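You operate a simulated robot arm through the tools that you are given. There is no shell and no other tool. Be economical: measure what you need, move in short steps, check, and stop when the job is done.

The job below is to be done with a simulated two-armed robot. You get a single attempt, and the scene is never put back.

JOB
Straighten the crooked hammer head in the jig with the brown upright block.
Fine: loosen the jig knob, push the block against the head, tighten the knob again and draw the block back. Where these are worked on the way, their far stop is far enough and under half their travel is too little: brown upright block, jig knob.

The check looks at the end state, three seconds after you hand in, the way a careful person would. Anything else that was tipped, shoved, dropped, spilled or broken makes it a failure.

ROBOT AND FRAMES
Two 7-joint arms with two-finger grippers on one trunk, on a base that drives. Base frame: it is fixed to the floor where the robot stands at the start and does not move with it; the origin is under the middle of the robot, x ahead of it, y to its left, z up; the surface under the hand at the start is at about z = 0.802. Readings come in m, degrees, newtons and seconds.
The left shoulder is at the start at [0.06, 0.178, 1.123], the right one opposite. With the tool pointing down near the work surface each hand reaches from about 0.18 to 0.66 m from the robot's upright axis, wherever it stands, measured 20 degrees to its own side. Places, roughly: brown upright block [0.4, -0.1, 0.9]; hammer head [0.4, -0.2, 0.9]; jig knob [0.5, -0.2, 0.8]. Payload 1.96 kg a hand.
Tool frame (each hand has its own): the origin (TCP) lies between the finger pads and is the grasp point; the fingertips stand 0.02 m ahead of it; z points along the fingers, y is the line along which they close. The gripper opens to 0.072 m. The gripper's body begins 0.038 m behind the TCP.
Orientation is that of the tool frame in the base frame, as a unit quaternion [x, y, z, w]. With the fingers straight down and closing along the base's y, the tool's x points along the base's -x, its y along +y and its z along -z.

CONTROLS
- The arms move only by the tool jog_arm. It takes "left_moves", "right_moves" or both (then of equal length, played together; a hand with none holds still); each is a list of rows, each a list of 7 numbers: the closure, from 0 (fully open) to 1 (shut), then the shift along the tool's x, y, z in units of 50 mm (1.0 is 50 mm), then the turn, a rotation vector about the tool's x, y, z in units of 5 degrees (1.0 is 5 degrees). In form: [[fingers, tx, ty, tz, ax, ay, az], ...]. A call has 1 to 12 rows; each row shifts and turns the commanded pose from where the row before left it, along the tool's axes as they then stand. A call with a number of a shift or a turn outside -1 to 1 is refused whole. Rows are played at 5 a second. More than 0.05 m and 8.6 degrees between two rows, or a gripper value outside its range, and nothing of the call is played. Where a pose cannot be reached the arm comes as near as it can. A force on the tool above 40 N (or 10 N above the force at the start of the call, whichever is more), or a blocked arm, ends the call early, and 0.2 s more pass. The fingers move at their own pace (about 0.153 m/s each) and stop on an object; they squeeze with about 38 N. The grip force told is the motor's: it shows also when the fingers shut on nothing. Time passes only in rows, and 0.2 s behind the last, so rows that do not move let the fingers close. The reply holds the time, the measured pose of the TCP, the force on the tool along the base axes, the opening and the grip force, in the units named above and with some noise, with the torque about the TCP (base axes, N m) and any sound that the robot's microphone picked up.
- Cameras (640 x 400 px; columns grow to the right, rows downward): "scene" is now at [0.0085, -0.0241, 1.663]; the picture's right is [-0.30, -0.95, 0.00], its down [-0.79, 0.25, -0.55] and it looks along [0.53, -0.17, -0.83] (base axes); focal length 271 px, centre (320, 200). "left" rides on the left gripper at [0.071, -0.019, -0.082] in its tool frame; the picture's right is [0.26, 0.97, 0.00], its down [-0.67, 0.18, -0.72] and it looks along [-0.69, 0.19, 0.70] (tool axes); focal length 280 px, centre (320, 200). "right" rides on the right gripper at [0.071, 0.019, -0.082] in its tool frame; the picture's right is [-0.26, 0.96, 0.00], its down [-0.67, -0.18, -0.72] and it looks along [-0.69, -0.19, 0.70] (tool axes); focal length 280 px, centre (320, 200). There is no depth. A picture from a camera that has moved, and an enlarged one, comes with that camera's place and axes in the base frame and with its lens.
- capture(camera): a new picture of that camera. The clock stands still meanwhile.
- move_column(by): slides the trunk up (or, below 0, down) by that many m; the arms and the scene camera ride with it, the base frame stays. It gives what a move gives, with no picture.
- roll_base(legs): drives the robot by 1 to 6 legs, each [ahead, left, turn to the left] in m, m and degrees, along the robot's own axes; the way and the turn of a leg run together, so that a leg with both is an arc; at most 1.5 m and 180 degrees a leg. The arms and the cameras ride along, it lands a little off, and it stops where it bumps. It gives what a move gives.
- pan_tilt(pan, tilt): turns the head with the scene camera to pan (to the left, within 86 degrees either way) and tilt (down, from -29 to 69), counted from straight ahead of the robot. It gives what a move gives.
- close_up(camera, box): a new picture of the part [left, top, right, bottom] of that camera's present view, enlarged. The clock stands still meanwhile.
- finish_job(): hands the job in; it is judged then, once.

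Work in short steps. Places have to be worked out from the pictures, the camera data and where the tool is seen: move nearer, look again, correct. Check each grasp and each placing, and mend what went wrong. You have 120 turns and 100 pictures in all, those below and enlarged ones among them. Open the grippers and draw the arms clear of the work before you hand the job in, unless the task says otherwise; then end with one line.

The tools are called after ">>>" by a JSON object that holds its "method" and its "body". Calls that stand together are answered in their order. jog_arm: Moves the arms, as the interface text tells. Its arguments: {"type":"object","properties":{"left_moves":{"type":"array"},"right_moves":{"type":"array"}},"required":[]} The other tools are called the same way: move_column (by) slides the trunk up or down; roll_base (legs) drives the base; pan_tilt (pan, tilt) turns the head that bears the scene camera; capture (camera) takes a picture; close_up (camera, box) takes an enlarged picture of a part of a camera's view; finish_job () hands the job in.

At the start:

```text
t: 0.0
left_position: [0.4254, -0.0092, 1.1215]
left_ee_rot: [-0.001, 1.0, -0.001, 0.002]
left_force: [0.3, -0.2, 0.6]
left_moment: [0.0, 0.0, 0.02]
left_gripper_width: 0.0721
left_grasp_force: 0.2
right_position: [0.353, -0.3302, 1.1487]
right_ee_rot: [0.0, 1.0, 0.001, 0.0]
right_force: [-0.2, 0.6, -0.5]
right_moment: [0.02, 0.02, 0.03]
right_gripper_width: 0.0719
right_grasp_force: 0.1
trunk travel left (down, up): [-0.768, 0.222]
robot x, y, heading: [-0.0022, -0.0007, 0.1]
head pan, tilt: [-17.6, 56.4]
```

scene: 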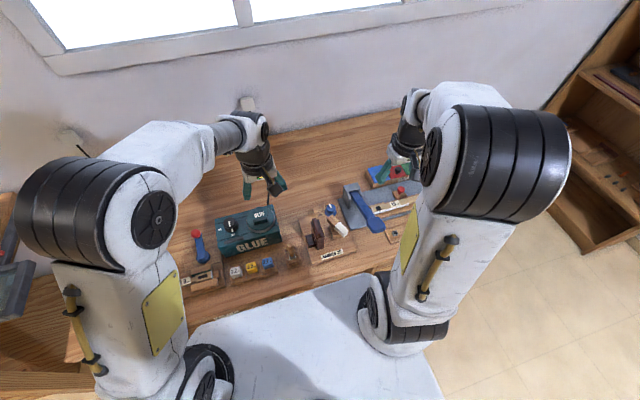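
right: 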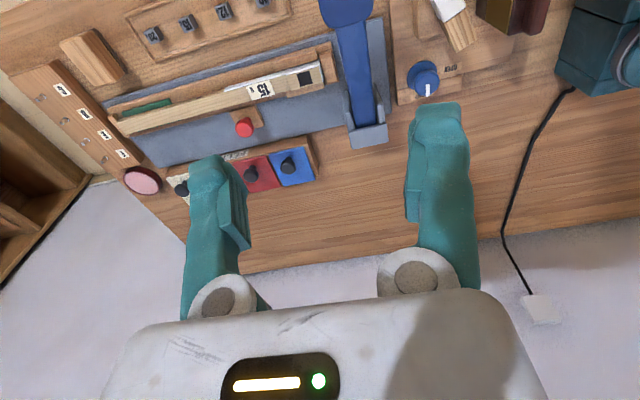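
left: 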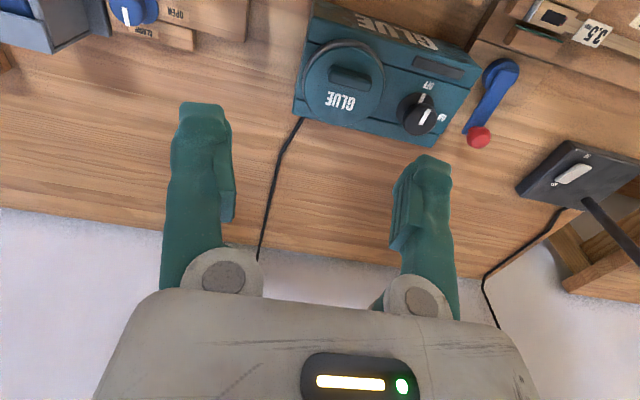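

The jig sits around (0.42,-0.17). I enlarge the scene view of it to see its parts.

>>> {"method": "close_up", "body": {"camera": "scene", "box": [270, 170, 430, 270]}}

>>> {"method": "close_up", "body": {"camera": "right", "box": [320, 0, 560, 150]}}

```text
4.00 times, centred on (350, 220) of scene
camera zoom: at [0.0085, -0.0241, 1.663], right [-0.3, -0.95, 0.0], down [-0.79, 0.25, -0.55], along [0.53, -0.17, -0.83], focal length 1083 px, centre (200, 120)
```

zoom: 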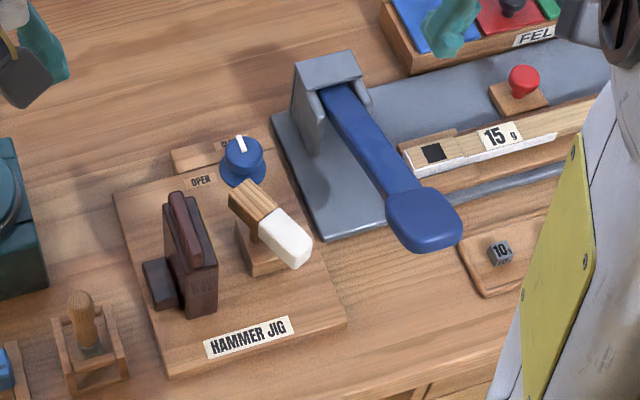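

```text
2.67 times, centred on (440, 75) of right
camera zoom: at [0.2822, -0.3111, 1.2308], right [0.26, 0.96, 0.0], down [0.67, -0.18, 0.72], along [0.69, -0.19, -0.7], focal length 748 px, centre (0, 533)
```

zoom: 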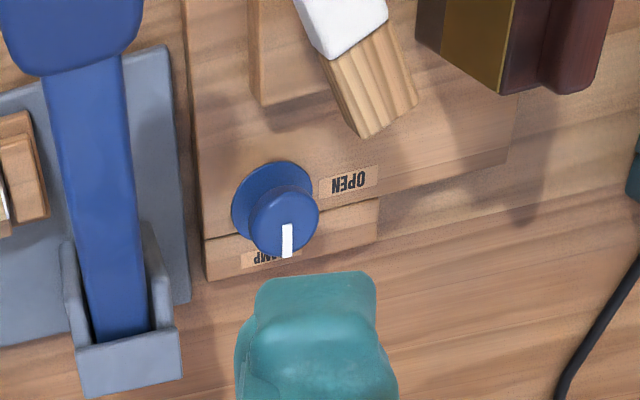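

The knob is at about (0.48,-0.216), now at CLAMP, and OPEN lies a quarter turn counterclockwise. I draw both hands back so their cameras see the block and head from the side.

>>> {"method": "jog_arm", "body": {"left_moves": [[0, 1, 0, 0, 0, 0, 0], [0, 1, 0, 0, 0, 0, 0], [0, 1, 0, 0.5, 0, 0, 0], [0, 0.6, 0, 0.5, 0, 0, 0]], "right_moves": [[0, 1, 0, 0, 0, 0, 0], [0, 1, 0, 0, 0, 0, 0], [0, 0.5, 0, 0.5, 0, 0, 0], [0, 0, 0, 0.5, 0, 0, 0]]}}

>>> {"method": "capture", "body": {"camera": "left"}}

>>> {"method": "capture", "body": {"camera": "right"}}

```text
refused: row 3 steps farther than a row can; nothing moved
```

```text
94 pictures are left
camera left: at [0.355, -0.0306, 1.2028], right [-0.26, 0.97, 0.0], down [0.67, 0.18, 0.72], along [0.69, 0.19, -0.7], focal length 280 px, centre (320, 200)
```

left: 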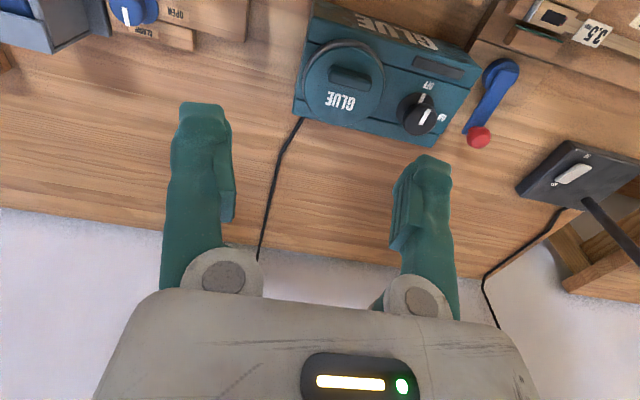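

```text
93 pictures are left
camera right: at [0.2822, -0.3111, 1.2308], right [0.26, 0.96, 0.0], down [0.67, -0.18, 0.72], along [0.69, -0.19, -0.7], focal length 280 px, centre (320, 200)
```

right: 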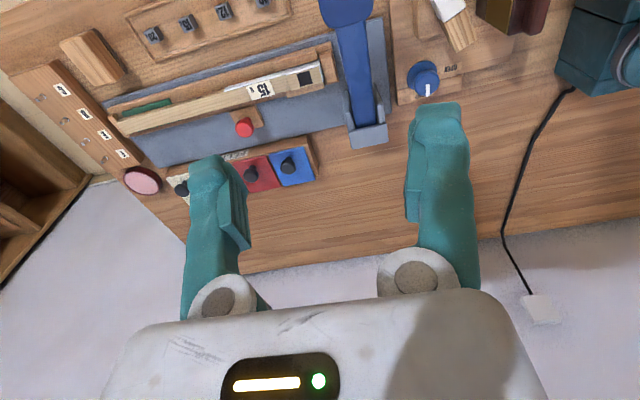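

The call was refused because a row's combined step was over 50 mm, so I repeat it with smaller rows.

>>> {"method": "jog_arm", "body": {"left_moves": [[0, 0.9, 0, 0, 0, 0, 0], [0, 0.9, 0, 0, 0, 0, 0], [0, 0.8, 0, 0.4, 0, 0, 0], [0, 0.8, 0, 0.4, 0, 0, 0]], "right_moves": [[0, 0.9, 0, 0, 0, 0, 0], [0, 0.9, 0, 0, 0, 0, 0], [0, 0.5, 0, 0.5, 0, 0, 0], [0, 0, 0, 0.5, 0, 0, 0]]}}

>>> {"method": "capture", "body": {"camera": "left"}}

>>> {"method": "capture", "body": {"camera": "right"}}

```text
t: 1.0
left_position: [0.2556, -0.0121, 1.0802]
left_ee_rot: [0.0, 1.0, -0.001, 0.003]
left_force: [-0.3, 0.2, 0.8]
left_moment: [0.01, 0.01, 0.0]
left_gripper_width: 0.072
left_grasp_force: 0.0
right_position: [0.2368, -0.3319, 1.0989]
right_ee_rot: [0.0, 1.0, 0.0, 0.0]
right_force: [0.0, -0.2, 0.1]
right_moment: [-0.03, -0.01, -0.01]
right_gripper_width: 0.0719
right_grasp_force: 0.1
trunk travel left (down, up): [-0.768, 0.222]
robot x, y, heading: [0.0013, -0.0026, -0.1]
head pan, tilt: [-17.6, 56.4]
```

```text
92 pictures are left
camera left: at [0.1842, -0.0326, 1.1616], right [-0.26, 0.96, 0.0], down [0.67, 0.18, 0.72], along [0.69, 0.19, -0.7], focal length 280 px, centre (320, 200)
```

left: 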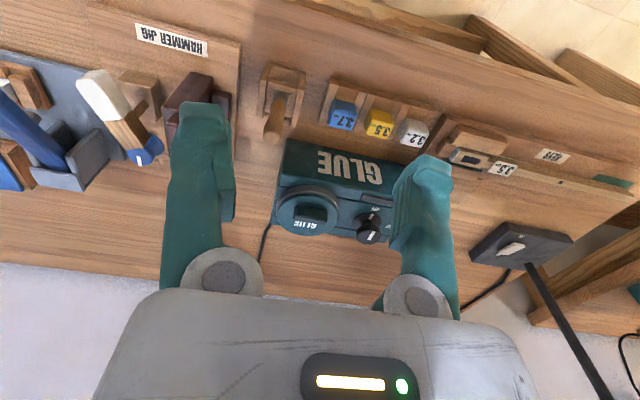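

```text
91 pictures are left
camera right: at [0.1665, -0.3117, 1.1808], right [0.26, 0.97, 0.0], down [0.67, -0.18, 0.72], along [0.69, -0.19, -0.7], focal length 280 px, centre (320, 200)
```

right: 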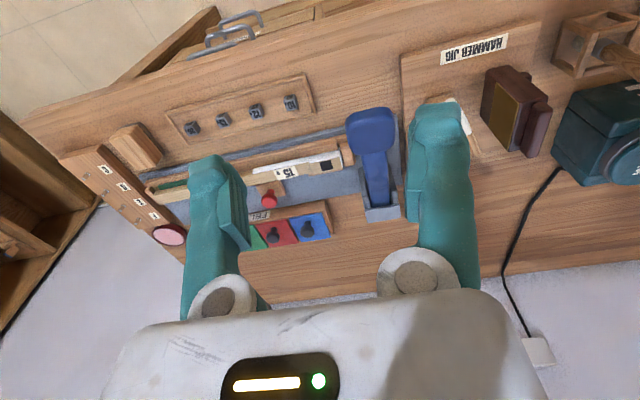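

The left fingers hide the block. I shift the left hand 0.11 m to the right for a clear sight between its fingers.

>>> {"method": "jog_arm", "body": {"left_moves": [[0, 0, -0.9, 0, 0, 0, 0], [0, 0.2, -0.9, 0, 0, 0, 0], [0, 0.3, -0.4, 0, 0, 0, 0]]}}

>>> {"method": "close_up", "body": {"camera": "left", "box": [160, 0, 400, 180]}}

>>> {"method": "close_up", "body": {"camera": "right", "box": [400, 20, 620, 180]}}

>>> {"method": "close_up", "body": {"camera": "scene", "box": [280, 180, 380, 260]}}

```text
t: 1.8
left_position: [0.2285, -0.1189, 1.0796]
left_ee_rot: [-0.001, 1.0, -0.002, 0.002]
left_force: [-0.5, -0.1, 0.3]
left_moment: [0.0, 0.01, 0.01]
left_gripper_width: 0.072
left_grasp_force: 0.2
right_position: [0.2369, -0.3308, 1.0991]
right_ee_rot: [0.001, 1.0, 0.0, 0.0]
right_force: [0.2, 0.0, -0.4]
right_moment: [0.01, 0.0, -0.01]
right_gripper_width: 0.0721
right_grasp_force: 0.1
trunk travel left (down, up): [-0.768, 0.222]
robot x, y, heading: [0.001, 0.0006, 0.1]
head pan, tilt: [-17.6, 56.4]
```

```text
2.22 times, centred on (280, 90) of left
camera zoom: at [0.1575, -0.14, 1.1616], right [-0.26, 0.96, 0.0], down [0.67, 0.19, 0.72], along [0.69, 0.19, -0.7], focal length 623 px, centre (409, 444)
```

zoom: 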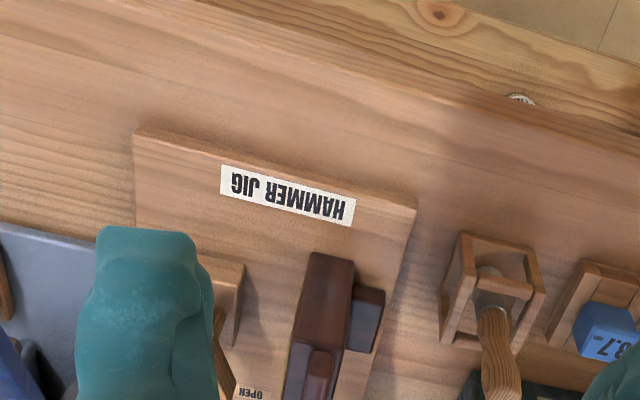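

```text
2.50 times, centred on (510, 100) of right
camera zoom: at [0.1667, -0.3113, 1.1811], right [0.26, 0.97, 0.0], down [0.67, -0.18, 0.72], along [0.69, -0.19, -0.7], focal length 701 px, centre (-155, 450)
```

zoom: 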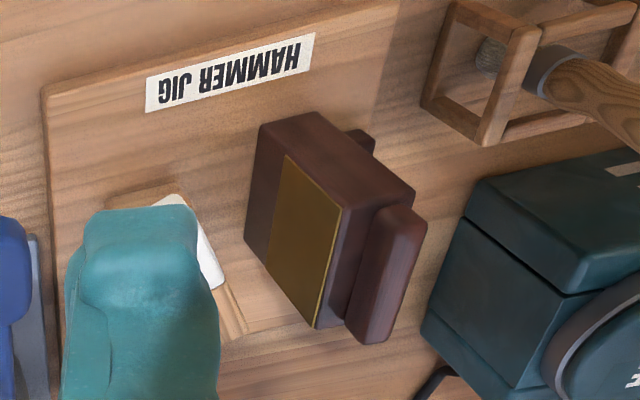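

```text
5.00 times, centred on (330, 220) of scene
camera zoom: at [0.0077, -0.0239, 1.663], right [-0.3, -0.95, 0.0], down [-0.79, 0.25, -0.55], along [0.53, -0.17, -0.83], focal length 1353 px, centre (270, 100)
```

zoom: 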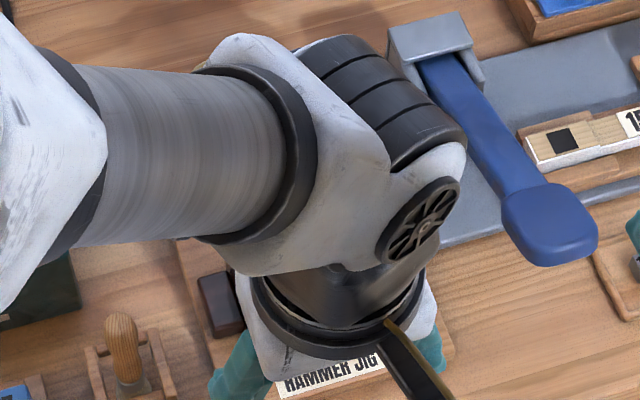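

The block has a brass face towards the head at y≈-0.149 (x 0.353–0.411, top z≈0.91) and a thin rail on top that I can grip along y. I clear the left arm and bring the right hand up over the knob.

>>> {"method": "jog_arm", "body": {"left_moves": [[0, 0, 0.9, 0, 0, 0, 0], [0, 0, 0.9, 0, 0, 0, 0], [0, 0, 0.9, 0, 0, 0, 0], [0, 0, 0.9, 0, 0, 0, 0], [0, 0, 0.9, 0, 0, 0, 0]], "right_moves": [[0, -0.8, 0.5, 0, 0, 0, 0], [0, -0.8, 0.5, 0, 0, 0, 0], [0, -0.8, 0.5, 0, 0, 0, 0], [0, -0.8, 0.5, 0, 0, 0, 0], [0, -0.8, 0.3, 0, 0, 0, 0]]}}

>>> {"method": "capture", "body": {"camera": "right"}}

>>> {"method": "capture", "body": {"camera": "scene"}}

```text
t: 3.0
left_position: [0.272, 0.0837, 1.0882]
left_ee_rot: [0.0, 1.0, -0.001, 0.0]
left_force: [0.7, 0.3, 0.4]
left_moment: [-0.05, 0.02, 0.0]
left_gripper_width: 0.0719
left_grasp_force: 0.0
left hand out of reach, approached as far as the arm can: row 4, 5
right_position: [0.4402, -0.2151, 1.098]
right_ee_rot: [0.0, 1.0, 0.0, -0.001]
right_force: [-0.1, 1.0, 0.4]
right_moment: [-0.03, -0.03, 0.0]
right_gripper_width: 0.0721
right_grasp_force: 0.0
trunk travel left (down, up): [-0.768, 0.222]
robot x, y, heading: [0.0015, 0.0008, -0.2]
head pan, tilt: [-17.6, 56.4]
```

```text
87 pictures are left
camera right: at [0.3691, -0.1953, 1.1795], right [0.26, 0.96, 0.0], down [0.68, -0.18, 0.71], along [0.69, -0.19, -0.7], focal length 280 px, centre (320, 200)
```

right: 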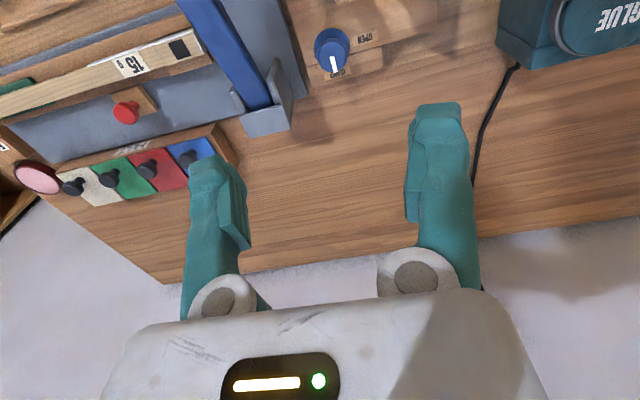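

```text
86 pictures are left
camera scene: at [0.0108, -0.0229, 1.663], right [-0.3, -0.95, 0.0], down [-0.79, 0.25, -0.55], along [0.53, -0.17, -0.83], focal length 271 px, centre (320, 200)
```

scene: 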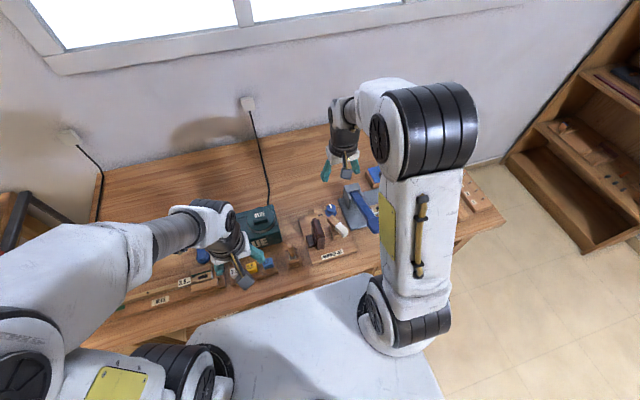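

The knob is in clear sight of both cameras, so I enlarge both views to fix its place, height and size.

>>> {"method": "close_up", "body": {"camera": "right", "box": [270, 0, 430, 100]}}

>>> {"method": "close_up", "body": {"camera": "scene", "box": [290, 190, 370, 270]}}

```text
4.00 times, centred on (350, 50) of right
camera zoom: at [0.3691, -0.1953, 1.1795], right [0.26, 0.96, 0.0], down [0.68, -0.18, 0.71], along [0.69, -0.19, -0.7], focal length 1122 px, centre (200, 800)
```

zoom: 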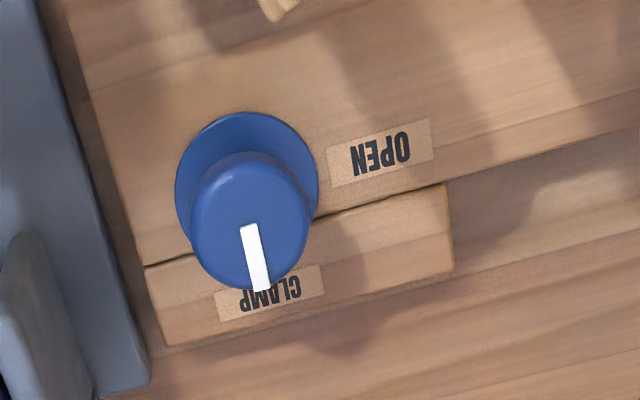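

```text
5.00 times, centred on (330, 230) of scene
camera zoom: at [0.0108, -0.0229, 1.663], right [-0.3, -0.95, 0.0], down [-0.79, 0.25, -0.55], along [0.53, -0.17, -0.83], focal length 1353 px, centre (270, 50)
```

zoom: 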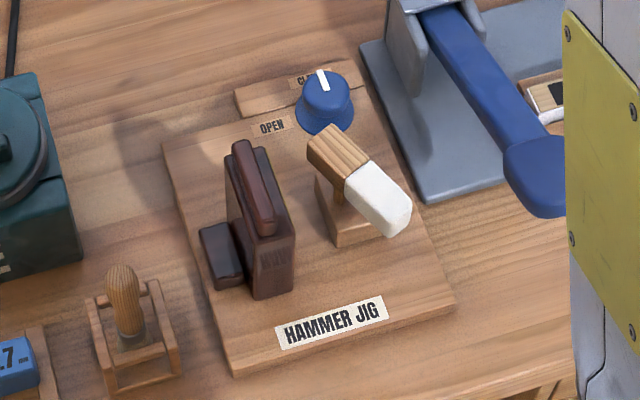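

I put the knob centre at about (0.476,-0.212) with its top near z=0.855 and a diameter of about 33 mm. I descend to 0.95 above it with the fingers partly closed, then look again.

>>> {"method": "jog_arm", "body": {"right_moves": [[0.2, -0.36, 0.02, -0.0, 0, 0, 0], [0.2, -0.36, 0.02, 0.8, 0, 0, 0], [0.2, 0, 0, 0.9, 0, 0, 0], [0.2, 0, 0, 0.9, 0, 0, 0], [0.2, 0, 0, 0.3, 0, 0, 0]]}}

>>> {"method": "capture", "body": {"camera": "right"}}

>>> {"method": "close_up", "body": {"camera": "scene", "box": [290, 150, 410, 250]}}

```text
t: 4.2
left_position: [0.2702, 0.0813, 1.0873]
left_ee_rot: [0.0, 1.0, -0.001, 0.0]
left_force: [0.1, -0.5, -0.1]
left_moment: [0.01, -0.01, 0.0]
left_gripper_width: 0.0721
left_grasp_force: 0.0
right_position: [0.4742, -0.2128, 0.9526]
right_ee_rot: [-0.001, 1.0, -0.001, -0.001]
right_force: [0.4, -0.5, 0.5]
right_moment: [0.0, 0.01, 0.01]
right_gripper_width: 0.0579
right_grasp_force: 0.0
trunk travel left (down, up): [-0.768, 0.222]
robot x, y, heading: [0.0018, 0.0033, 0.0]
head pan, tilt: [-17.6, 56.4]
```

```text
83 pictures are left
camera right: at [0.4036, -0.1935, 1.0348], right [0.26, 0.96, 0.0], down [0.67, -0.18, 0.72], along [0.69, -0.19, -0.7], focal length 280 px, centre (320, 200)
```

right: 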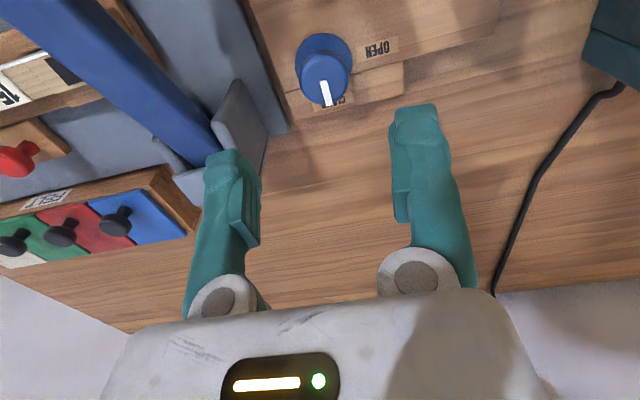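

```text
4.00 times, centred on (350, 200) of scene
camera zoom: at [0.0085, -0.0241, 1.663], right [-0.3, -0.95, 0.0], down [-0.79, 0.25, -0.55], along [0.53, -0.17, -0.83], focal length 1083 px, centre (200, 200)
```

zoom: 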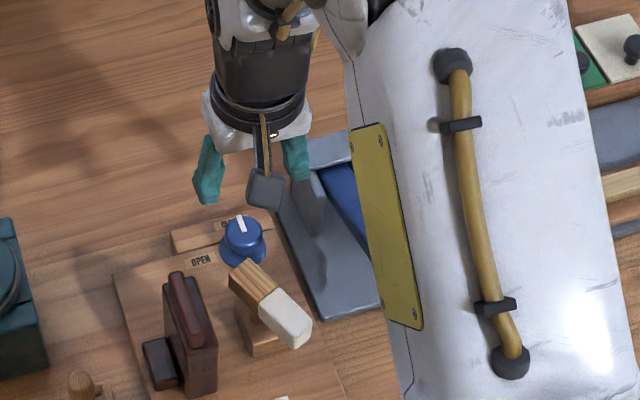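

The knob centre is confirmed at (0.476,-0.211). The grey post stands close to the right, so I narrow the opening to about 46 mm and descend to TCP z≈0.880 for a check.

>>> {"method": "jog_arm", "body": {"right_moves": [[0.36, -0.04, 0.06, 0.5, 0, 0, 0], [0.36, 0, 0, 0.5, 0, 0, 0], [0.36, 0, 0, 0.44, 0, 0, 0], [0.36, 0, 0, 0, 0, 0, 0]]}}

>>> {"method": "capture", "body": {"camera": "right"}}

>>> {"method": "close_up", "body": {"camera": "scene", "box": [290, 150, 410, 250]}}

```text
t: 5.2
left_position: [0.2714, 0.0828, 1.0883]
left_ee_rot: [0.0, 1.0, -0.001, 0.0]
left_force: [0.2, 0.9, -0.5]
left_moment: [0.01, 0.03, 0.0]
left_gripper_width: 0.0721
left_grasp_force: 0.0
right_position: [0.4769, -0.2094, 0.8812]
right_ee_rot: [0.0, 1.0, 0.001, 0.0]
right_force: [0.6, -0.7, -0.4]
right_moment: [-0.04, -0.01, -0.01]
right_gripper_width: 0.0462
right_grasp_force: 0.0
trunk travel left (down, up): [-0.768, 0.222]
robot x, y, heading: [0.0005, -0.0023, -0.1]
head pan, tilt: [-17.6, 56.4]
```

```text
81 pictures are left
camera right: at [0.4058, -0.1897, 0.963], right [0.26, 0.96, 0.0], down [0.67, -0.18, 0.72], along [0.69, -0.19, -0.7], focal length 280 px, centre (320, 200)
```

right: 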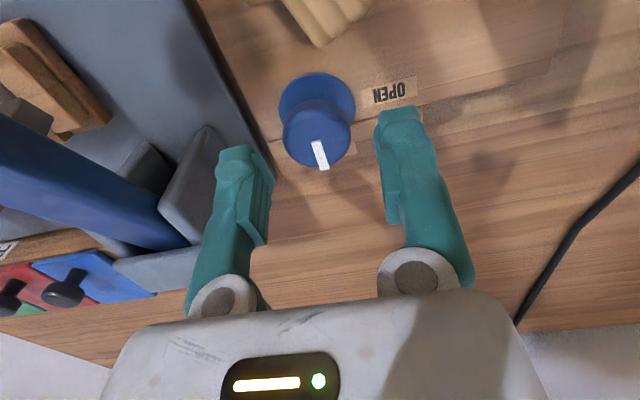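

```text
4.00 times, centred on (350, 200) of scene
camera zoom: at [0.0084, -0.0239, 1.663], right [-0.3, -0.95, 0.0], down [-0.79, 0.25, -0.55], along [0.53, -0.17, -0.83], focal length 1083 px, centre (200, 200)
```

zoom: 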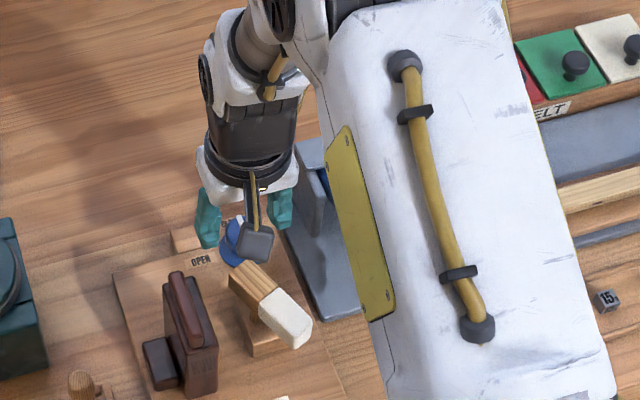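

The knob is now at (0.474,-0.211) with its top at about 0.852. I shift 3 mm back, lower to TCP 0.855, and close on it.

>>> {"method": "jog_arm", "body": {"right_moves": [[0.36, 0.06, -0.03, 0.25, 0, 0, 0], [0.36, 0, 0, 0.27, 0, 0, 0], [0.36, 0, 0, 0, 0, 0, 0], [0.8, 0, 0, 0, 0, 0, 0], [0.8, 0, 0, 0, 0, 0, 0], [0.8, 0, 0, 0, 0, 0, 0]]}}

>>> {"method": "capture", "body": {"camera": "right"}}

```text
t: 6.6
left_position: [0.2704, 0.0835, 1.0889]
left_ee_rot: [-0.001, 1.0, 0.0, 0.0]
left_force: [-0.3, 0.9, 0.6]
left_moment: [-0.02, 0.01, 0.02]
left_gripper_width: 0.0718
left_grasp_force: 0.1
right_position: [0.4717, -0.2127, 0.855]
right_ee_rot: [-0.001, 1.0, -0.001, 0.0]
right_force: [0.4, -2.4, -2.7]
right_moment: [-0.06, -0.17, -0.01]
right_gripper_width: 0.0306
right_grasp_force: 39.9
trunk travel left (down, up): [-0.768, 0.222]
robot x, y, heading: [0.0013, 0.001, 0.1]
head pan, tilt: [-17.6, 56.4]
```

```text
79 pictures are left
camera right: at [0.4018, -0.1925, 0.9376], right [0.26, 0.96, 0.0], down [0.67, -0.18, 0.71], along [0.69, -0.19, -0.7], focal length 280 px, centre (320, 200)
```

right: 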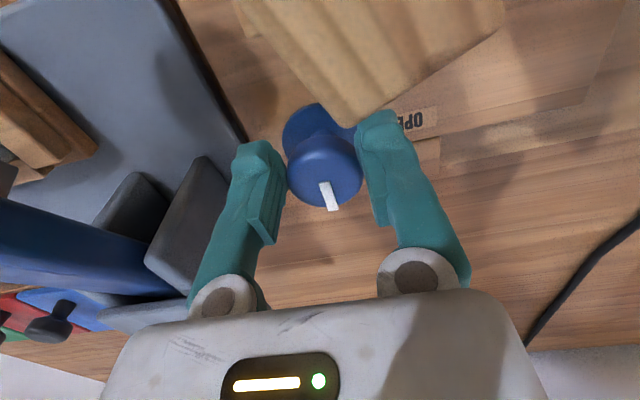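

The grip holds at 30.6 mm on the knob. I turn 45° counterclockwise first and check.

>>> {"method": "jog_arm", "body": {"right_moves": [[0.8, 0, 0, 0, 0, 0, -1], [0.8, 0, 0, 0, 0, 0, -1], [0.8, 0, 0, 0, 0, 0, -1], [0.8, 0, 0, 0, 0, 0, -1], [0.8, 0, 0, 0, 0, 0, -1], [0.8, 0, 0, 0, 0, 0, -1], [0.8, 0, 0, 0, 0, 0, -1], [0.8, 0, 0, 0, 0, 0, -1], [0.8, 0, 0, 0, 0, 0, -1]]}}

>>> {"method": "capture", "body": {"camera": "right"}}

>>> {"method": "close_up", "body": {"camera": "scene", "box": [290, 150, 410, 250]}}

```text
t: 8.6
left_position: [0.27, 0.0779, 1.0883]
left_ee_rot: [0.0, 1.0, 0.002, 0.002]
left_force: [-0.3, 0.2, -0.2]
left_moment: [0.01, 0.0, 0.0]
left_gripper_width: 0.0718
left_grasp_force: 0.2
right_position: [0.4741, -0.2182, 0.8559]
right_ee_rot: [-0.383, 0.924, -0.001, 0.002]
right_force: [10.2, -34.0, 9.9]
right_moment: [-0.52, -0.14, -0.27]
right_gripper_width: 0.0306
right_grasp_force: 40.0
trunk travel left (down, up): [-0.768, 0.222]
robot x, y, heading: [0.0026, 0.0001, -0.2]
head pan, tilt: [-17.6, 56.4]
```

```text
78 pictures are left
camera right: at [0.4108, -0.2539, 0.9374], right [-0.5, 0.87, 0.0], down [0.6, 0.35, 0.72], along [0.62, 0.35, -0.7], focal length 280 px, centre (320, 200)
```

right: 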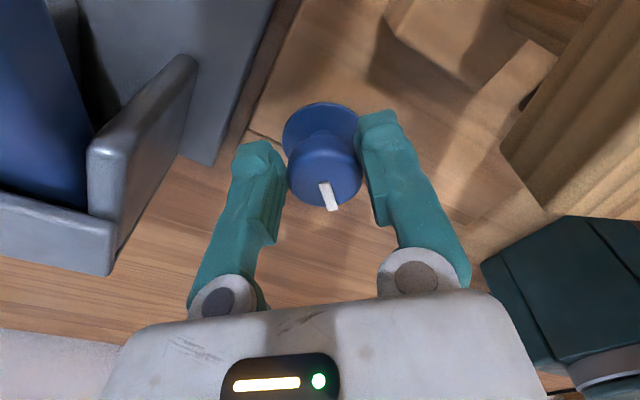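

```text
4.00 times, centred on (350, 200) of scene
camera zoom: at [0.0094, -0.0305, 1.663], right [-0.3, -0.95, 0.0], down [-0.79, 0.25, -0.55], along [0.53, -0.16, -0.83], focal length 1083 px, centre (200, 200)
```

zoom: 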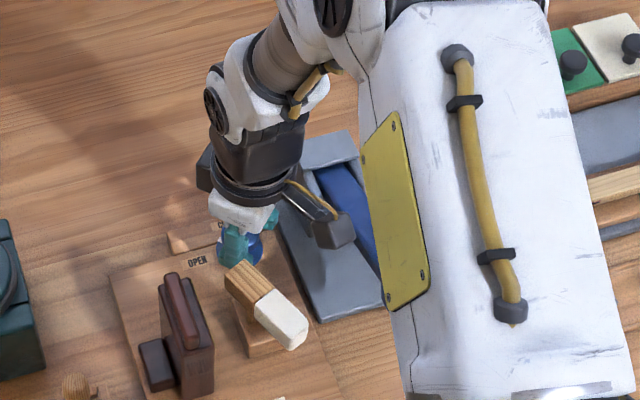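

The knob turns with the hand, but the 34 N sideways force fits my having gripped about 8 mm off its axis, so the axis is really at about (0.4795,-0.2127). I open slightly, which relieves that force, and read where the hand settles.

>>> {"method": "jog_arm", "body": {"right_moves": [[0.4, 0, 0, 0, 0, 0, 0], [0.4, 0, 0, 0, 0, 0, 0]]}}

>>> {"method": "capture", "body": {"camera": "right"}}

```text
t: 9.2
left_position: [0.2708, 0.0832, 1.0875]
left_ee_rot: [0.0, 1.0, 0.0, 0.001]
left_force: [-0.3, 0.4, 0.3]
left_moment: [-0.01, 0.01, 0.0]
left_gripper_width: 0.0716
left_grasp_force: 0.2
right_position: [0.4712, -0.2116, 0.8556]
right_ee_rot: [-0.383, 0.924, 0.002, -0.001]
right_force: [1.9, -2.0, -1.3]
right_moment: [-0.01, -0.01, -0.03]
right_gripper_width: 0.0453
right_grasp_force: 1.7
trunk travel left (down, up): [-0.768, 0.222]
robot x, y, heading: [-0.001, 0.0032, -0.2]
head pan, tilt: [-17.6, 56.4]
```

```text
76 pictures are left
camera right: at [0.4094, -0.2472, 0.9374], right [-0.5, 0.87, 0.0], down [0.61, 0.35, 0.72], along [0.62, 0.36, -0.7], focal length 280 px, centre (320, 200)
```

right: 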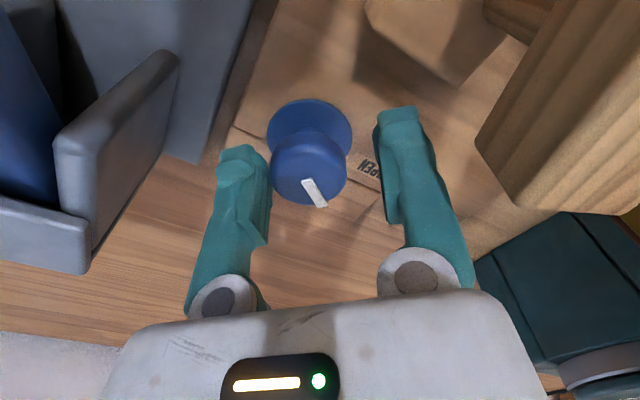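

The hand has settled at (0.4712,-0.2116), and the picture also shows the knob off towards the left finger. I recentre about 5 mm in tool -x and -y and regrip.

>>> {"method": "jog_arm", "body": {"right_moves": [[0.4, -0.1, -0.12, 0, 0, 0, 0], [0.4, 0, 0, 0, 0, 0, 0], [0.8, 0, 0, 0, 0, 0, 0], [0.8, 0, 0, 0, 0, 0, 0], [0.8, 0, 0, 0, 0, 0, 0]]}}

>>> {"method": "capture", "body": {"camera": "right"}}

```text
t: 10.4
left_position: [0.2713, 0.0828, 1.0885]
left_ee_rot: [0.0, 1.0, -0.001, 0.0]
left_force: [-0.4, 0.6, 0.4]
left_moment: [0.01, 0.0, 0.0]
left_gripper_width: 0.0719
left_grasp_force: 0.1
right_position: [0.4809, -0.2127, 0.8552]
right_ee_rot: [-0.383, 0.924, 0.0, -0.001]
right_force: [-0.7, 1.6, -2.1]
right_moment: [0.04, 0.04, 0.01]
right_gripper_width: 0.0316
right_grasp_force: 39.5
trunk travel left (down, up): [-0.768, 0.222]
robot x, y, heading: [0.0001, -0.0024, 0.0]
head pan, tilt: [-17.6, 56.4]
```

```text
75 pictures are left
camera right: at [0.4172, -0.2484, 0.9377], right [-0.5, 0.87, 0.0], down [0.61, 0.35, 0.72], along [0.62, 0.36, -0.7], focal length 280 px, centre (320, 200)
```

right: 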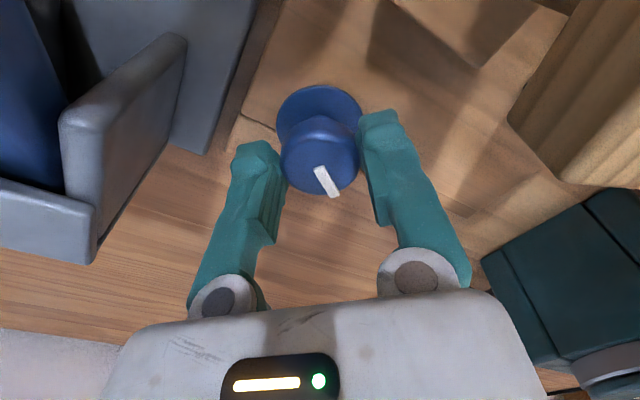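

The forces are small and the grip is centred. I turn another 45°.

>>> {"method": "jog_arm", "body": {"right_moves": [[0.8, 0, 0, 0, 0, 0, -1], [0.8, 0, 0, 0, 0, 0, -1], [0.8, 0, 0, 0, 0, 0, -1], [0.8, 0, 0, 0, 0, 0, -1], [0.8, 0, 0, 0, 0, 0, -1], [0.8, 0, 0, 0, 0, 0, -1], [0.8, 0, 0, 0, 0, 0, -1], [0.8, 0, 0, 0, 0, 0, -1], [0.8, 0, 0, 0, 0, 0, -1]]}}

>>> {"method": "capture", "body": {"camera": "right"}}

>>> {"method": "close_up", "body": {"camera": "scene", "box": [290, 150, 410, 250]}}

```text
t: 12.4
left_position: [0.2689, 0.0832, 1.0883]
left_ee_rot: [0.0, 1.0, 0.0, 0.001]
left_force: [0.4, -0.1, 0.7]
left_moment: [0.0, 0.0, -0.01]
left_gripper_width: 0.0717
left_grasp_force: 0.0
right_position: [0.4793, -0.2125, 0.8563]
right_ee_rot: [0.708, -0.706, 0.002, 0.0]
right_force: [-2.7, 3.1, 2.4]
right_moment: [0.09, 0.03, -0.61]
right_gripper_width: 0.0312
right_grasp_force: 40.2
trunk travel left (down, up): [-0.768, 0.222]
robot x, y, heading: [-0.0036, -0.0003, 0.1]
head pan, tilt: [-17.6, 56.4]
```

```text
74 pictures are left
camera right: at [0.4616, -0.2831, 0.9387], right [-0.97, 0.26, 0.0], down [0.18, 0.67, 0.72], along [0.19, 0.69, -0.7], focal length 280 px, centre (320, 200)
```

right: 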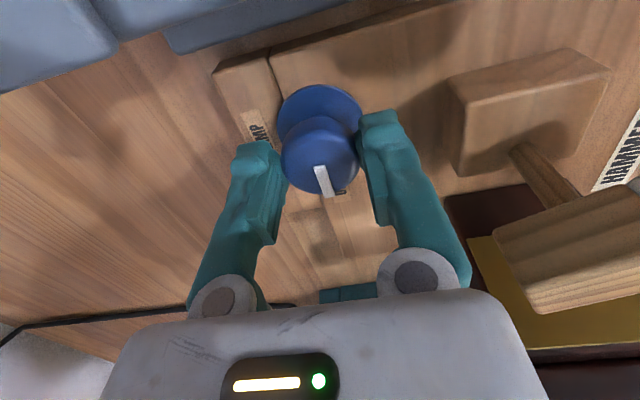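

```text
4.00 times, centred on (350, 200) of scene
camera zoom: at [0.0075, -0.0234, 1.6631], right [-0.3, -0.95, 0.0], down [-0.79, 0.25, -0.55], along [0.53, -0.17, -0.83], focal length 1083 px, centre (200, 200)
```

zoom: 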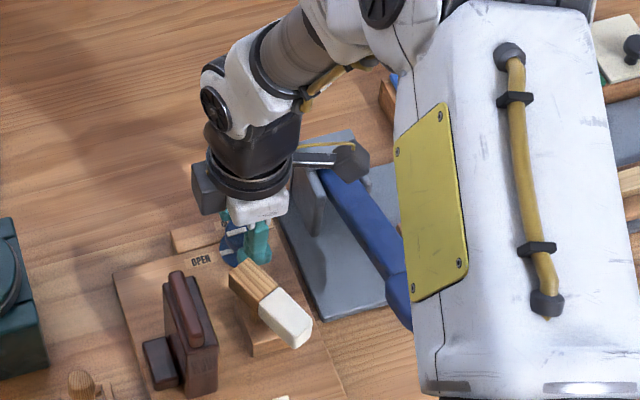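

The pointer is at OPEN and the torque has risen to -0.61 N m, so it is near the stop. I turn a little further to confirm.

>>> {"method": "jog_arm", "body": {"right_moves": [[0.8, 0, 0, 0, 0, 0, -1], [0.8, 0, 0, 0, 0, 0, 0]]}}

>>> {"method": "close_up", "body": {"camera": "right", "box": [200, 60, 440, 210]}}

```text
t: 13.0
left_position: [0.2693, 0.0826, 1.0886]
left_ee_rot: [-0.001, 1.0, -0.001, 0.002]
left_force: [0.3, 0.2, -1.1]
left_moment: [-0.02, 0.01, 0.03]
left_gripper_width: 0.0718
left_grasp_force: 0.0
right_position: [0.4797, -0.2136, 0.8578]
right_ee_rot: [0.738, -0.675, 0.001, -0.001]
right_force: [2.4, 2.1, 8.8]
right_moment: [-0.13, -0.16, -0.34]
right_gripper_width: 0.0311
right_grasp_force: 40.0
trunk travel left (down, up): [-0.768, 0.222]
robot x, y, heading: [-0.0015, -0.0012, 0.2]
head pan, tilt: [-17.6, 56.4]
```

```text
2.67 times, centred on (320, 135) of right
camera zoom: at [0.4678, -0.285, 0.939], right [-0.98, 0.18, 0.0], down [0.12, 0.69, 0.72], along [0.13, 0.7, -0.7], focal length 748 px, centre (320, 373)
```

zoom: 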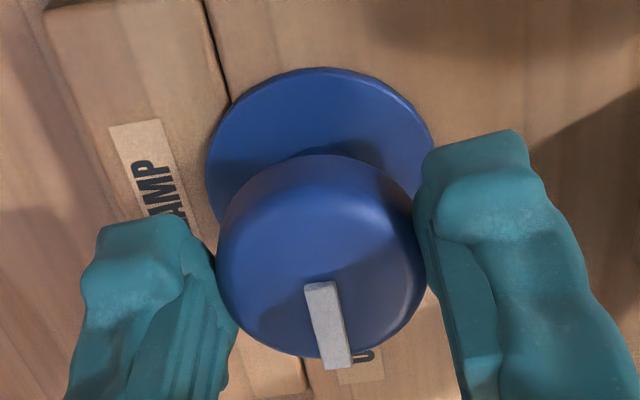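

The knob is at its OPEN stop and the fingers have slipped slightly. I release it, go straight up, then start turning the hand back at height.

>>> {"method": "jog_arm", "body": {"right_moves": [[0.4, 0, 0, 0, 0, 0, 0], [0.4, 0, 0, 0, 0, 0, 0], [0.4, 0, 0, -0.8, 0, 0, 0], [0.4, 0, 0, -0.9, 0, 0, 0], [0.4, 0, 0, -0.9, 0, 0, 0], [0.4, 0, 0, -0.4, 0, 0, 1], [0.4, 0, 0, 0, 0, 0, 1], [0.4, 0, 0, 0, 0, 0, 1], [0.4, 0, 0, 0, 0, 0, 1], [0.4, 0, 0, 0, 0, 0, 1], [0.4, 0, 0, 0, 0, 0, 1], [0.4, 0, 0, 0, 0, 0, 1]]}}

>>> {"method": "jog_arm", "body": {"right_moves": [[0, 0, 0, 0, 0, 0, 1], [0, 0, 0, 0, 0, 0, 1], [0, 0, 0, 0, 0, 0, 1], [0, 0, 0, 0, 0, 0, 1], [0, 0, 0, 0, 0, 0, 1], [0, 0, 0, 0, 0, 0, 1], [0, 0, 0, 0, 0, 0, 1], [0, 0, 0, 0, 0, 0, 1], [0, 0, 0, 0, 0, 0, 1], [0, 0, 0, 0, 0, 0, 1], [0, 0, 0, 0, 0, 0, 1], [0, 0, 0, 0, 0, 0, 1]]}}

>>> {"method": "close_up", "body": {"camera": "scene", "box": [290, 150, 410, 250]}}

```text
t: 15.6
left_position: [0.2703, 0.0819, 1.0884]
left_ee_rot: [0.0, 1.0, -0.001, 0.001]
left_force: [-0.4, 0.3, -0.1]
left_moment: [0.03, 0.01, 0.03]
left_gripper_width: 0.072
left_grasp_force: 0.0
right_position: [0.4807, -0.2131, 1.0068]
right_ee_rot: [-0.499, 0.867, 0.0, 0.0]
right_force: [0.0, 0.4, -0.7]
right_moment: [-0.01, -0.01, -0.03]
right_gripper_width: 0.0433
right_grasp_force: 0.1
trunk travel left (down, up): [-0.768, 0.222]
robot x, y, heading: [0.0008, -0.002, 0.2]
head pan, tilt: [-17.6, 56.4]
```

```text
t: 18.2
left_position: [0.2704, 0.0834, 1.0886]
left_ee_rot: [0.0, 1.0, -0.001, 0.001]
left_force: [-0.8, 0.8, 0.5]
left_moment: [0.0, 0.01, -0.02]
left_gripper_width: 0.072
left_grasp_force: 0.0
right_position: [0.4811, -0.213, 1.0062]
right_ee_rot: [0.002, 1.0, 0.001, 0.0]
right_force: [0.1, 0.6, 0.5]
right_moment: [-0.02, 0.0, 0.0]
right_gripper_width: 0.0721
right_grasp_force: 0.0
trunk travel left (down, up): [-0.768, 0.222]
robot x, y, heading: [-0.0028, 0.0015, 0.2]
head pan, tilt: [-17.6, 56.4]
```

```text
4.00 times, centred on (350, 200) of scene
camera zoom: at [0.0085, -0.0239, 1.663], right [-0.3, -0.95, 0.0], down [-0.79, 0.25, -0.55], along [0.53, -0.17, -0.83], focal length 1083 px, centre (200, 200)
```

zoom: 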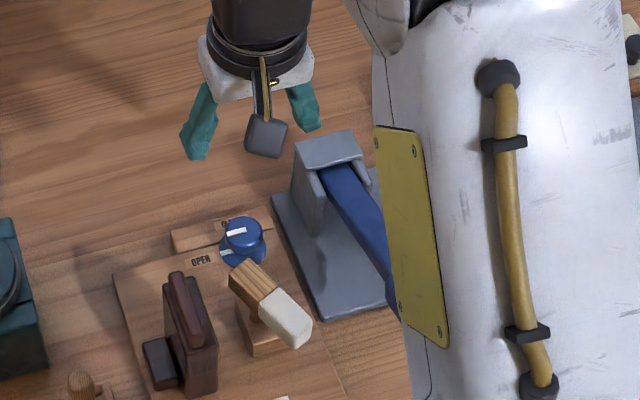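

The pointer is at OPEN. Next I bring the right hand back and left to above and slightly behind the block to see its top rail closely.

>>> {"method": "jog_arm", "body": {"right_moves": [[0, 0.5, 0, -0.4, 0, 0, 0], [0, 0.6, 0.5, 0, 0, 0, 0], [0, 0.6, 0.5, 0, 0, 0, 0], [0, 0.6, 0.5, 0, 0, 0, 0]]}}

>>> {"method": "capture", "body": {"camera": "right"}}

>>> {"method": "close_up", "body": {"camera": "scene", "box": [280, 170, 380, 250]}}

```text
t: 19.2
left_position: [0.2707, 0.0827, 1.0889]
left_ee_rot: [0.0, 1.0, -0.001, 0.002]
left_force: [0.3, 0.2, 0.5]
left_moment: [0.01, -0.02, 0.0]
left_gripper_width: 0.0721
left_grasp_force: 0.0
right_position: [0.3643, -0.1366, 1.026]
right_ee_rot: [0.0, 1.0, 0.0, 0.001]
right_force: [-0.1, 0.0, 0.4]
right_moment: [-0.01, 0.0, 0.0]
right_gripper_width: 0.072
right_grasp_force: 0.2
trunk travel left (down, up): [-0.768, 0.222]
robot x, y, heading: [0.0017, -0.0005, 0.2]
head pan, tilt: [-17.6, 56.4]
```

```text
70 pictures are left
camera right: at [0.2932, -0.1166, 1.1083], right [0.26, 0.96, 0.0], down [0.67, -0.18, 0.72], along [0.69, -0.19, -0.7], focal length 280 px, centre (320, 200)
```

right: 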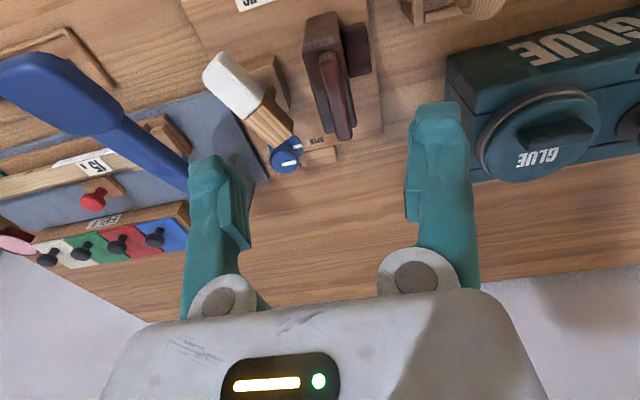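

```text
5.00 times, centred on (330, 210) of scene
camera zoom: at [0.0066, -0.023, 1.663], right [-0.3, -0.95, 0.0], down [-0.79, 0.25, -0.55], along [0.53, -0.17, -0.83], focal length 1353 px, centre (270, 150)
```

zoom: 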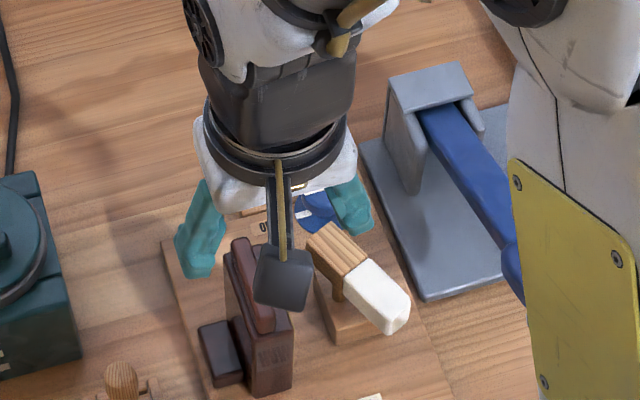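

>>> {"method": "close_up", "body": {"camera": "right", "box": [200, 0, 420, 160]}}

```text
2.50 times, centred on (310, 80) of right
camera zoom: at [0.2932, -0.1166, 1.1083], right [0.26, 0.96, 0.0], down [0.67, -0.18, 0.72], along [0.69, -0.19, -0.7], focal length 701 px, centre (345, 500)
```

zoom: 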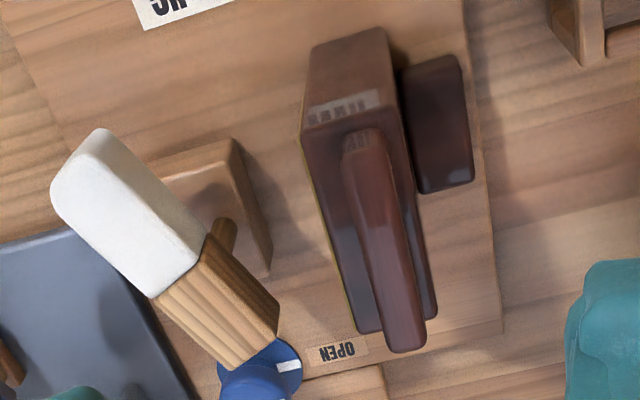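

The top rail runs along x (about 0.352–0.411) at y≈-0.130, roughly 9 mm thick. I move over it to (0.384,-0.130) and lower to z≈0.955, with the fingers partly closed.

>>> {"method": "jog_arm", "body": {"right_moves": [[0.4, -0.4, 0.13, 0.4, 0, 0, 0], [0.4, 0, 0, 0.5, 0, 0, 0], [0.4, 0, 0, 0.5, 0, 0, 0], [0.4, 0, 0, 0, 0, 0, 0]]}}

>>> {"method": "capture", "body": {"camera": "right"}}

>>> {"method": "close_up", "body": {"camera": "scene", "box": [280, 170, 380, 250]}}

```text
t: 20.2
left_position: [0.2712, 0.0832, 1.0888]
left_ee_rot: [-0.001, 1.0, -0.001, 0.0]
left_force: [-0.3, 0.6, 0.6]
left_moment: [0.01, -0.02, 0.02]
left_gripper_width: 0.0722
left_grasp_force: 0.1
right_position: [0.3859, -0.1321, 0.9564]
right_ee_rot: [-0.001, 1.0, 0.0, 0.0]
right_force: [1.0, 0.1, -0.1]
right_moment: [0.02, 0.0, -0.01]
right_gripper_width: 0.0435
right_grasp_force: 0.0
trunk travel left (down, up): [-0.768, 0.222]
robot x, y, heading: [0.0011, -0.0005, 0.2]
head pan, tilt: [-17.6, 56.4]
```

```text
67 pictures are left
camera right: at [0.3154, -0.1118, 1.0381], right [0.26, 0.96, 0.0], down [0.67, -0.18, 0.72], along [0.69, -0.19, -0.7], focal length 280 px, centre (320, 200)
```

right: 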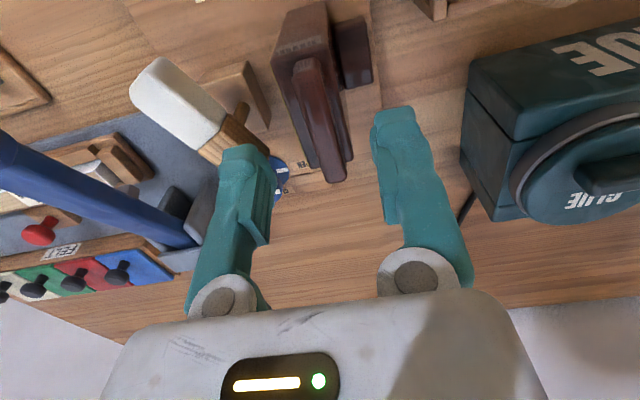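

```text
5.00 times, centred on (330, 210) of scene
camera zoom: at [0.0081, -0.0238, 1.663], right [-0.3, -0.95, 0.0], down [-0.79, 0.25, -0.55], along [0.53, -0.17, -0.83], focal length 1353 px, centre (270, 150)
```

zoom: 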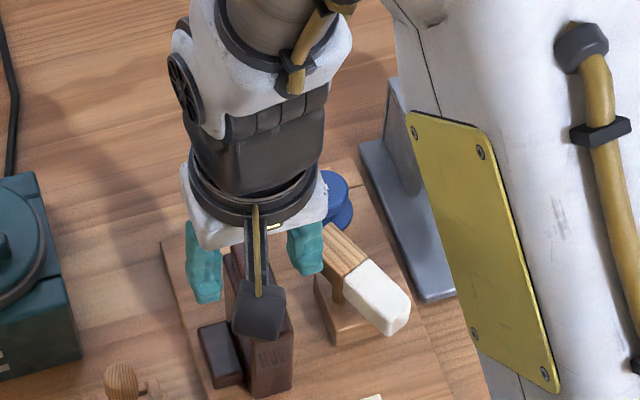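

Comparing the two heights puts the rail top at z≈0.915 with y≈-0.131 and x centre about 0.389. I lower slowly to TCP 0.922.

>>> {"method": "jog_arm", "body": {"right_moves": [[0.5, -0.06, 0.02, 0.3, 0, 0, 0], [0.5, 0, 0, 0.2, 0, 0, 0], [0.5, 0, 0, 0.2, 0, 0, 0], [0.5, 0, 0, 0, 0, 0, 0]]}}

>>> {"method": "capture", "body": {"camera": "right"}}

>>> {"method": "close_up", "body": {"camera": "scene", "box": [280, 170, 380, 250]}}

```text
t: 21.2
left_position: [0.2704, 0.0819, 1.0889]
left_ee_rot: [0.001, 1.0, -0.001, 0.001]
left_force: [-0.3, -0.7, -0.7]
left_moment: [0.02, -0.01, -0.03]
left_gripper_width: 0.0723
left_grasp_force: 0.1
right_position: [0.3892, -0.1295, 0.921]
right_ee_rot: [0.0, 1.0, 0.0, 0.0]
right_force: [0.4, -0.8, 0.2]
right_moment: [0.02, -0.01, 0.02]
right_gripper_width: 0.0358
right_grasp_force: 0.1
trunk travel left (down, up): [-0.768, 0.222]
robot x, y, heading: [0.0008, 0.0008, -0.3]
head pan, tilt: [-17.6, 56.4]
```

```text
65 pictures are left
camera right: at [0.3188, -0.1099, 1.0025], right [0.26, 0.96, 0.0], down [0.67, -0.18, 0.72], along [0.69, -0.19, -0.7], focal length 280 px, centre (320, 200)
```

right: 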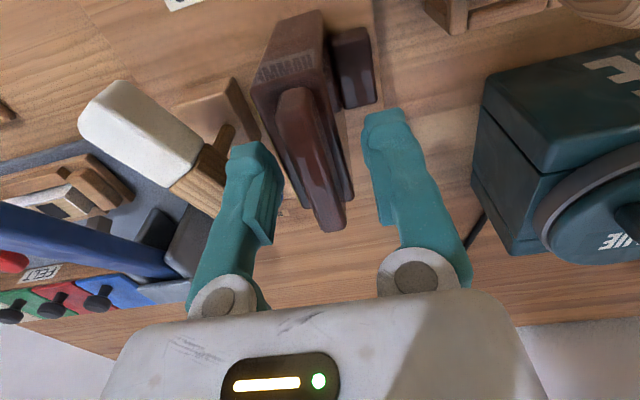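

```text
5.00 times, centred on (330, 210) of scene
camera zoom: at [0.0084, -0.0239, 1.663], right [-0.3, -0.95, 0.0], down [-0.79, 0.25, -0.55], along [0.53, -0.17, -0.83], focal length 1353 px, centre (270, 150)
```

zoom: 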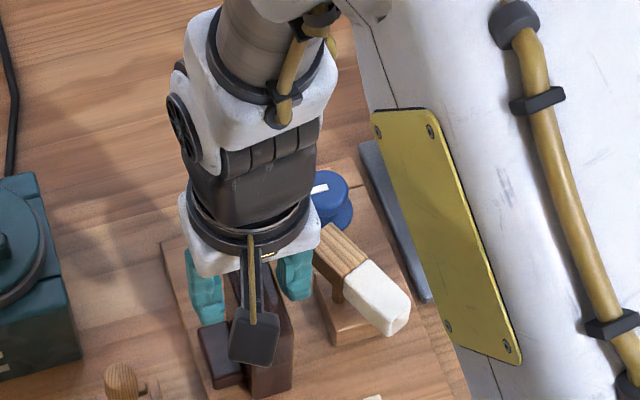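

The rail sits between the fingers, so I close on it. The width will show whether it is the rail (about 9 mm) or the body (about 22 mm).

>>> {"method": "jog_arm", "body": {"right_moves": [[0.7, 0, 0, 0, 0, 0, 0], [1, 0, 0, 0, 0, 0, 0], [1, 0, 0, 0, 0, 0, 0]]}}

>>> {"method": "capture", "body": {"camera": "right"}}

>>> {"method": "close_up", "body": {"camera": "scene", "box": [280, 170, 380, 250]}}

```text
t: 22.0
left_position: [0.2706, 0.0796, 1.0895]
left_ee_rot: [-0.001, 1.0, 0.001, 0.001]
left_force: [-0.3, 0.4, -0.4]
left_moment: [-0.02, 0.02, -0.01]
left_gripper_width: 0.0723
left_grasp_force: 0.1
right_position: [0.3886, -0.1332, 0.92]
right_ee_rot: [0.001, 1.0, 0.001, 0.001]
right_force: [0.5, -19.1, -0.8]
right_moment: [-0.4, 0.03, -0.05]
right_gripper_width: 0.0266
right_grasp_force: 40.1
trunk travel left (down, up): [-0.768, 0.222]
robot x, y, heading: [-0.0009, 0.0017, 0.1]
head pan, tilt: [-17.6, 56.4]
```

```text
63 pictures are left
camera right: at [0.3188, -0.1131, 1.0022], right [0.26, 0.96, 0.0], down [0.67, -0.19, 0.71], along [0.69, -0.19, -0.7], focal length 280 px, centre (320, 200)
```

right: 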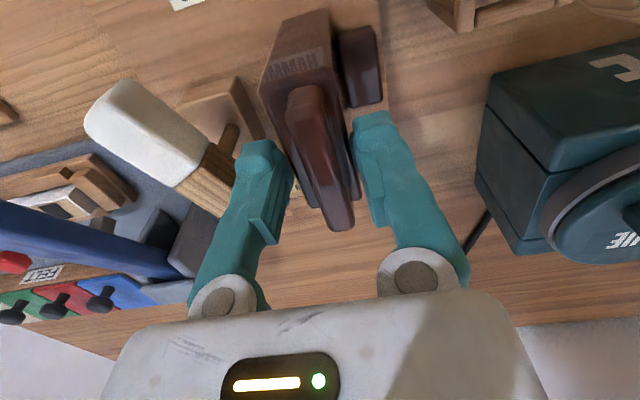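

```text
5.00 times, centred on (330, 210) of scene
camera zoom: at [0.0086, -0.0282, 1.6629], right [-0.3, -0.95, 0.0], down [-0.79, 0.25, -0.55], along [0.53, -0.17, -0.83], focal length 1353 px, centre (270, 150)
```

zoom: 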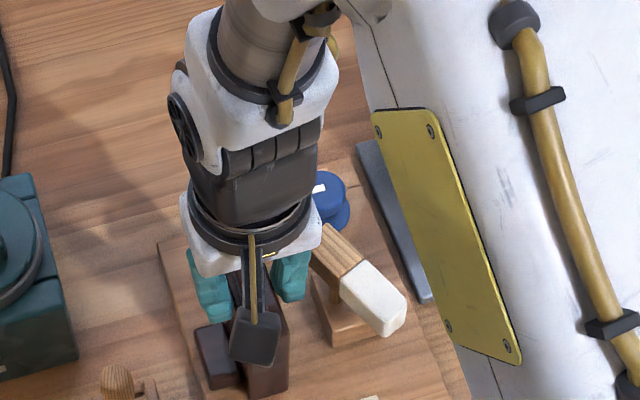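

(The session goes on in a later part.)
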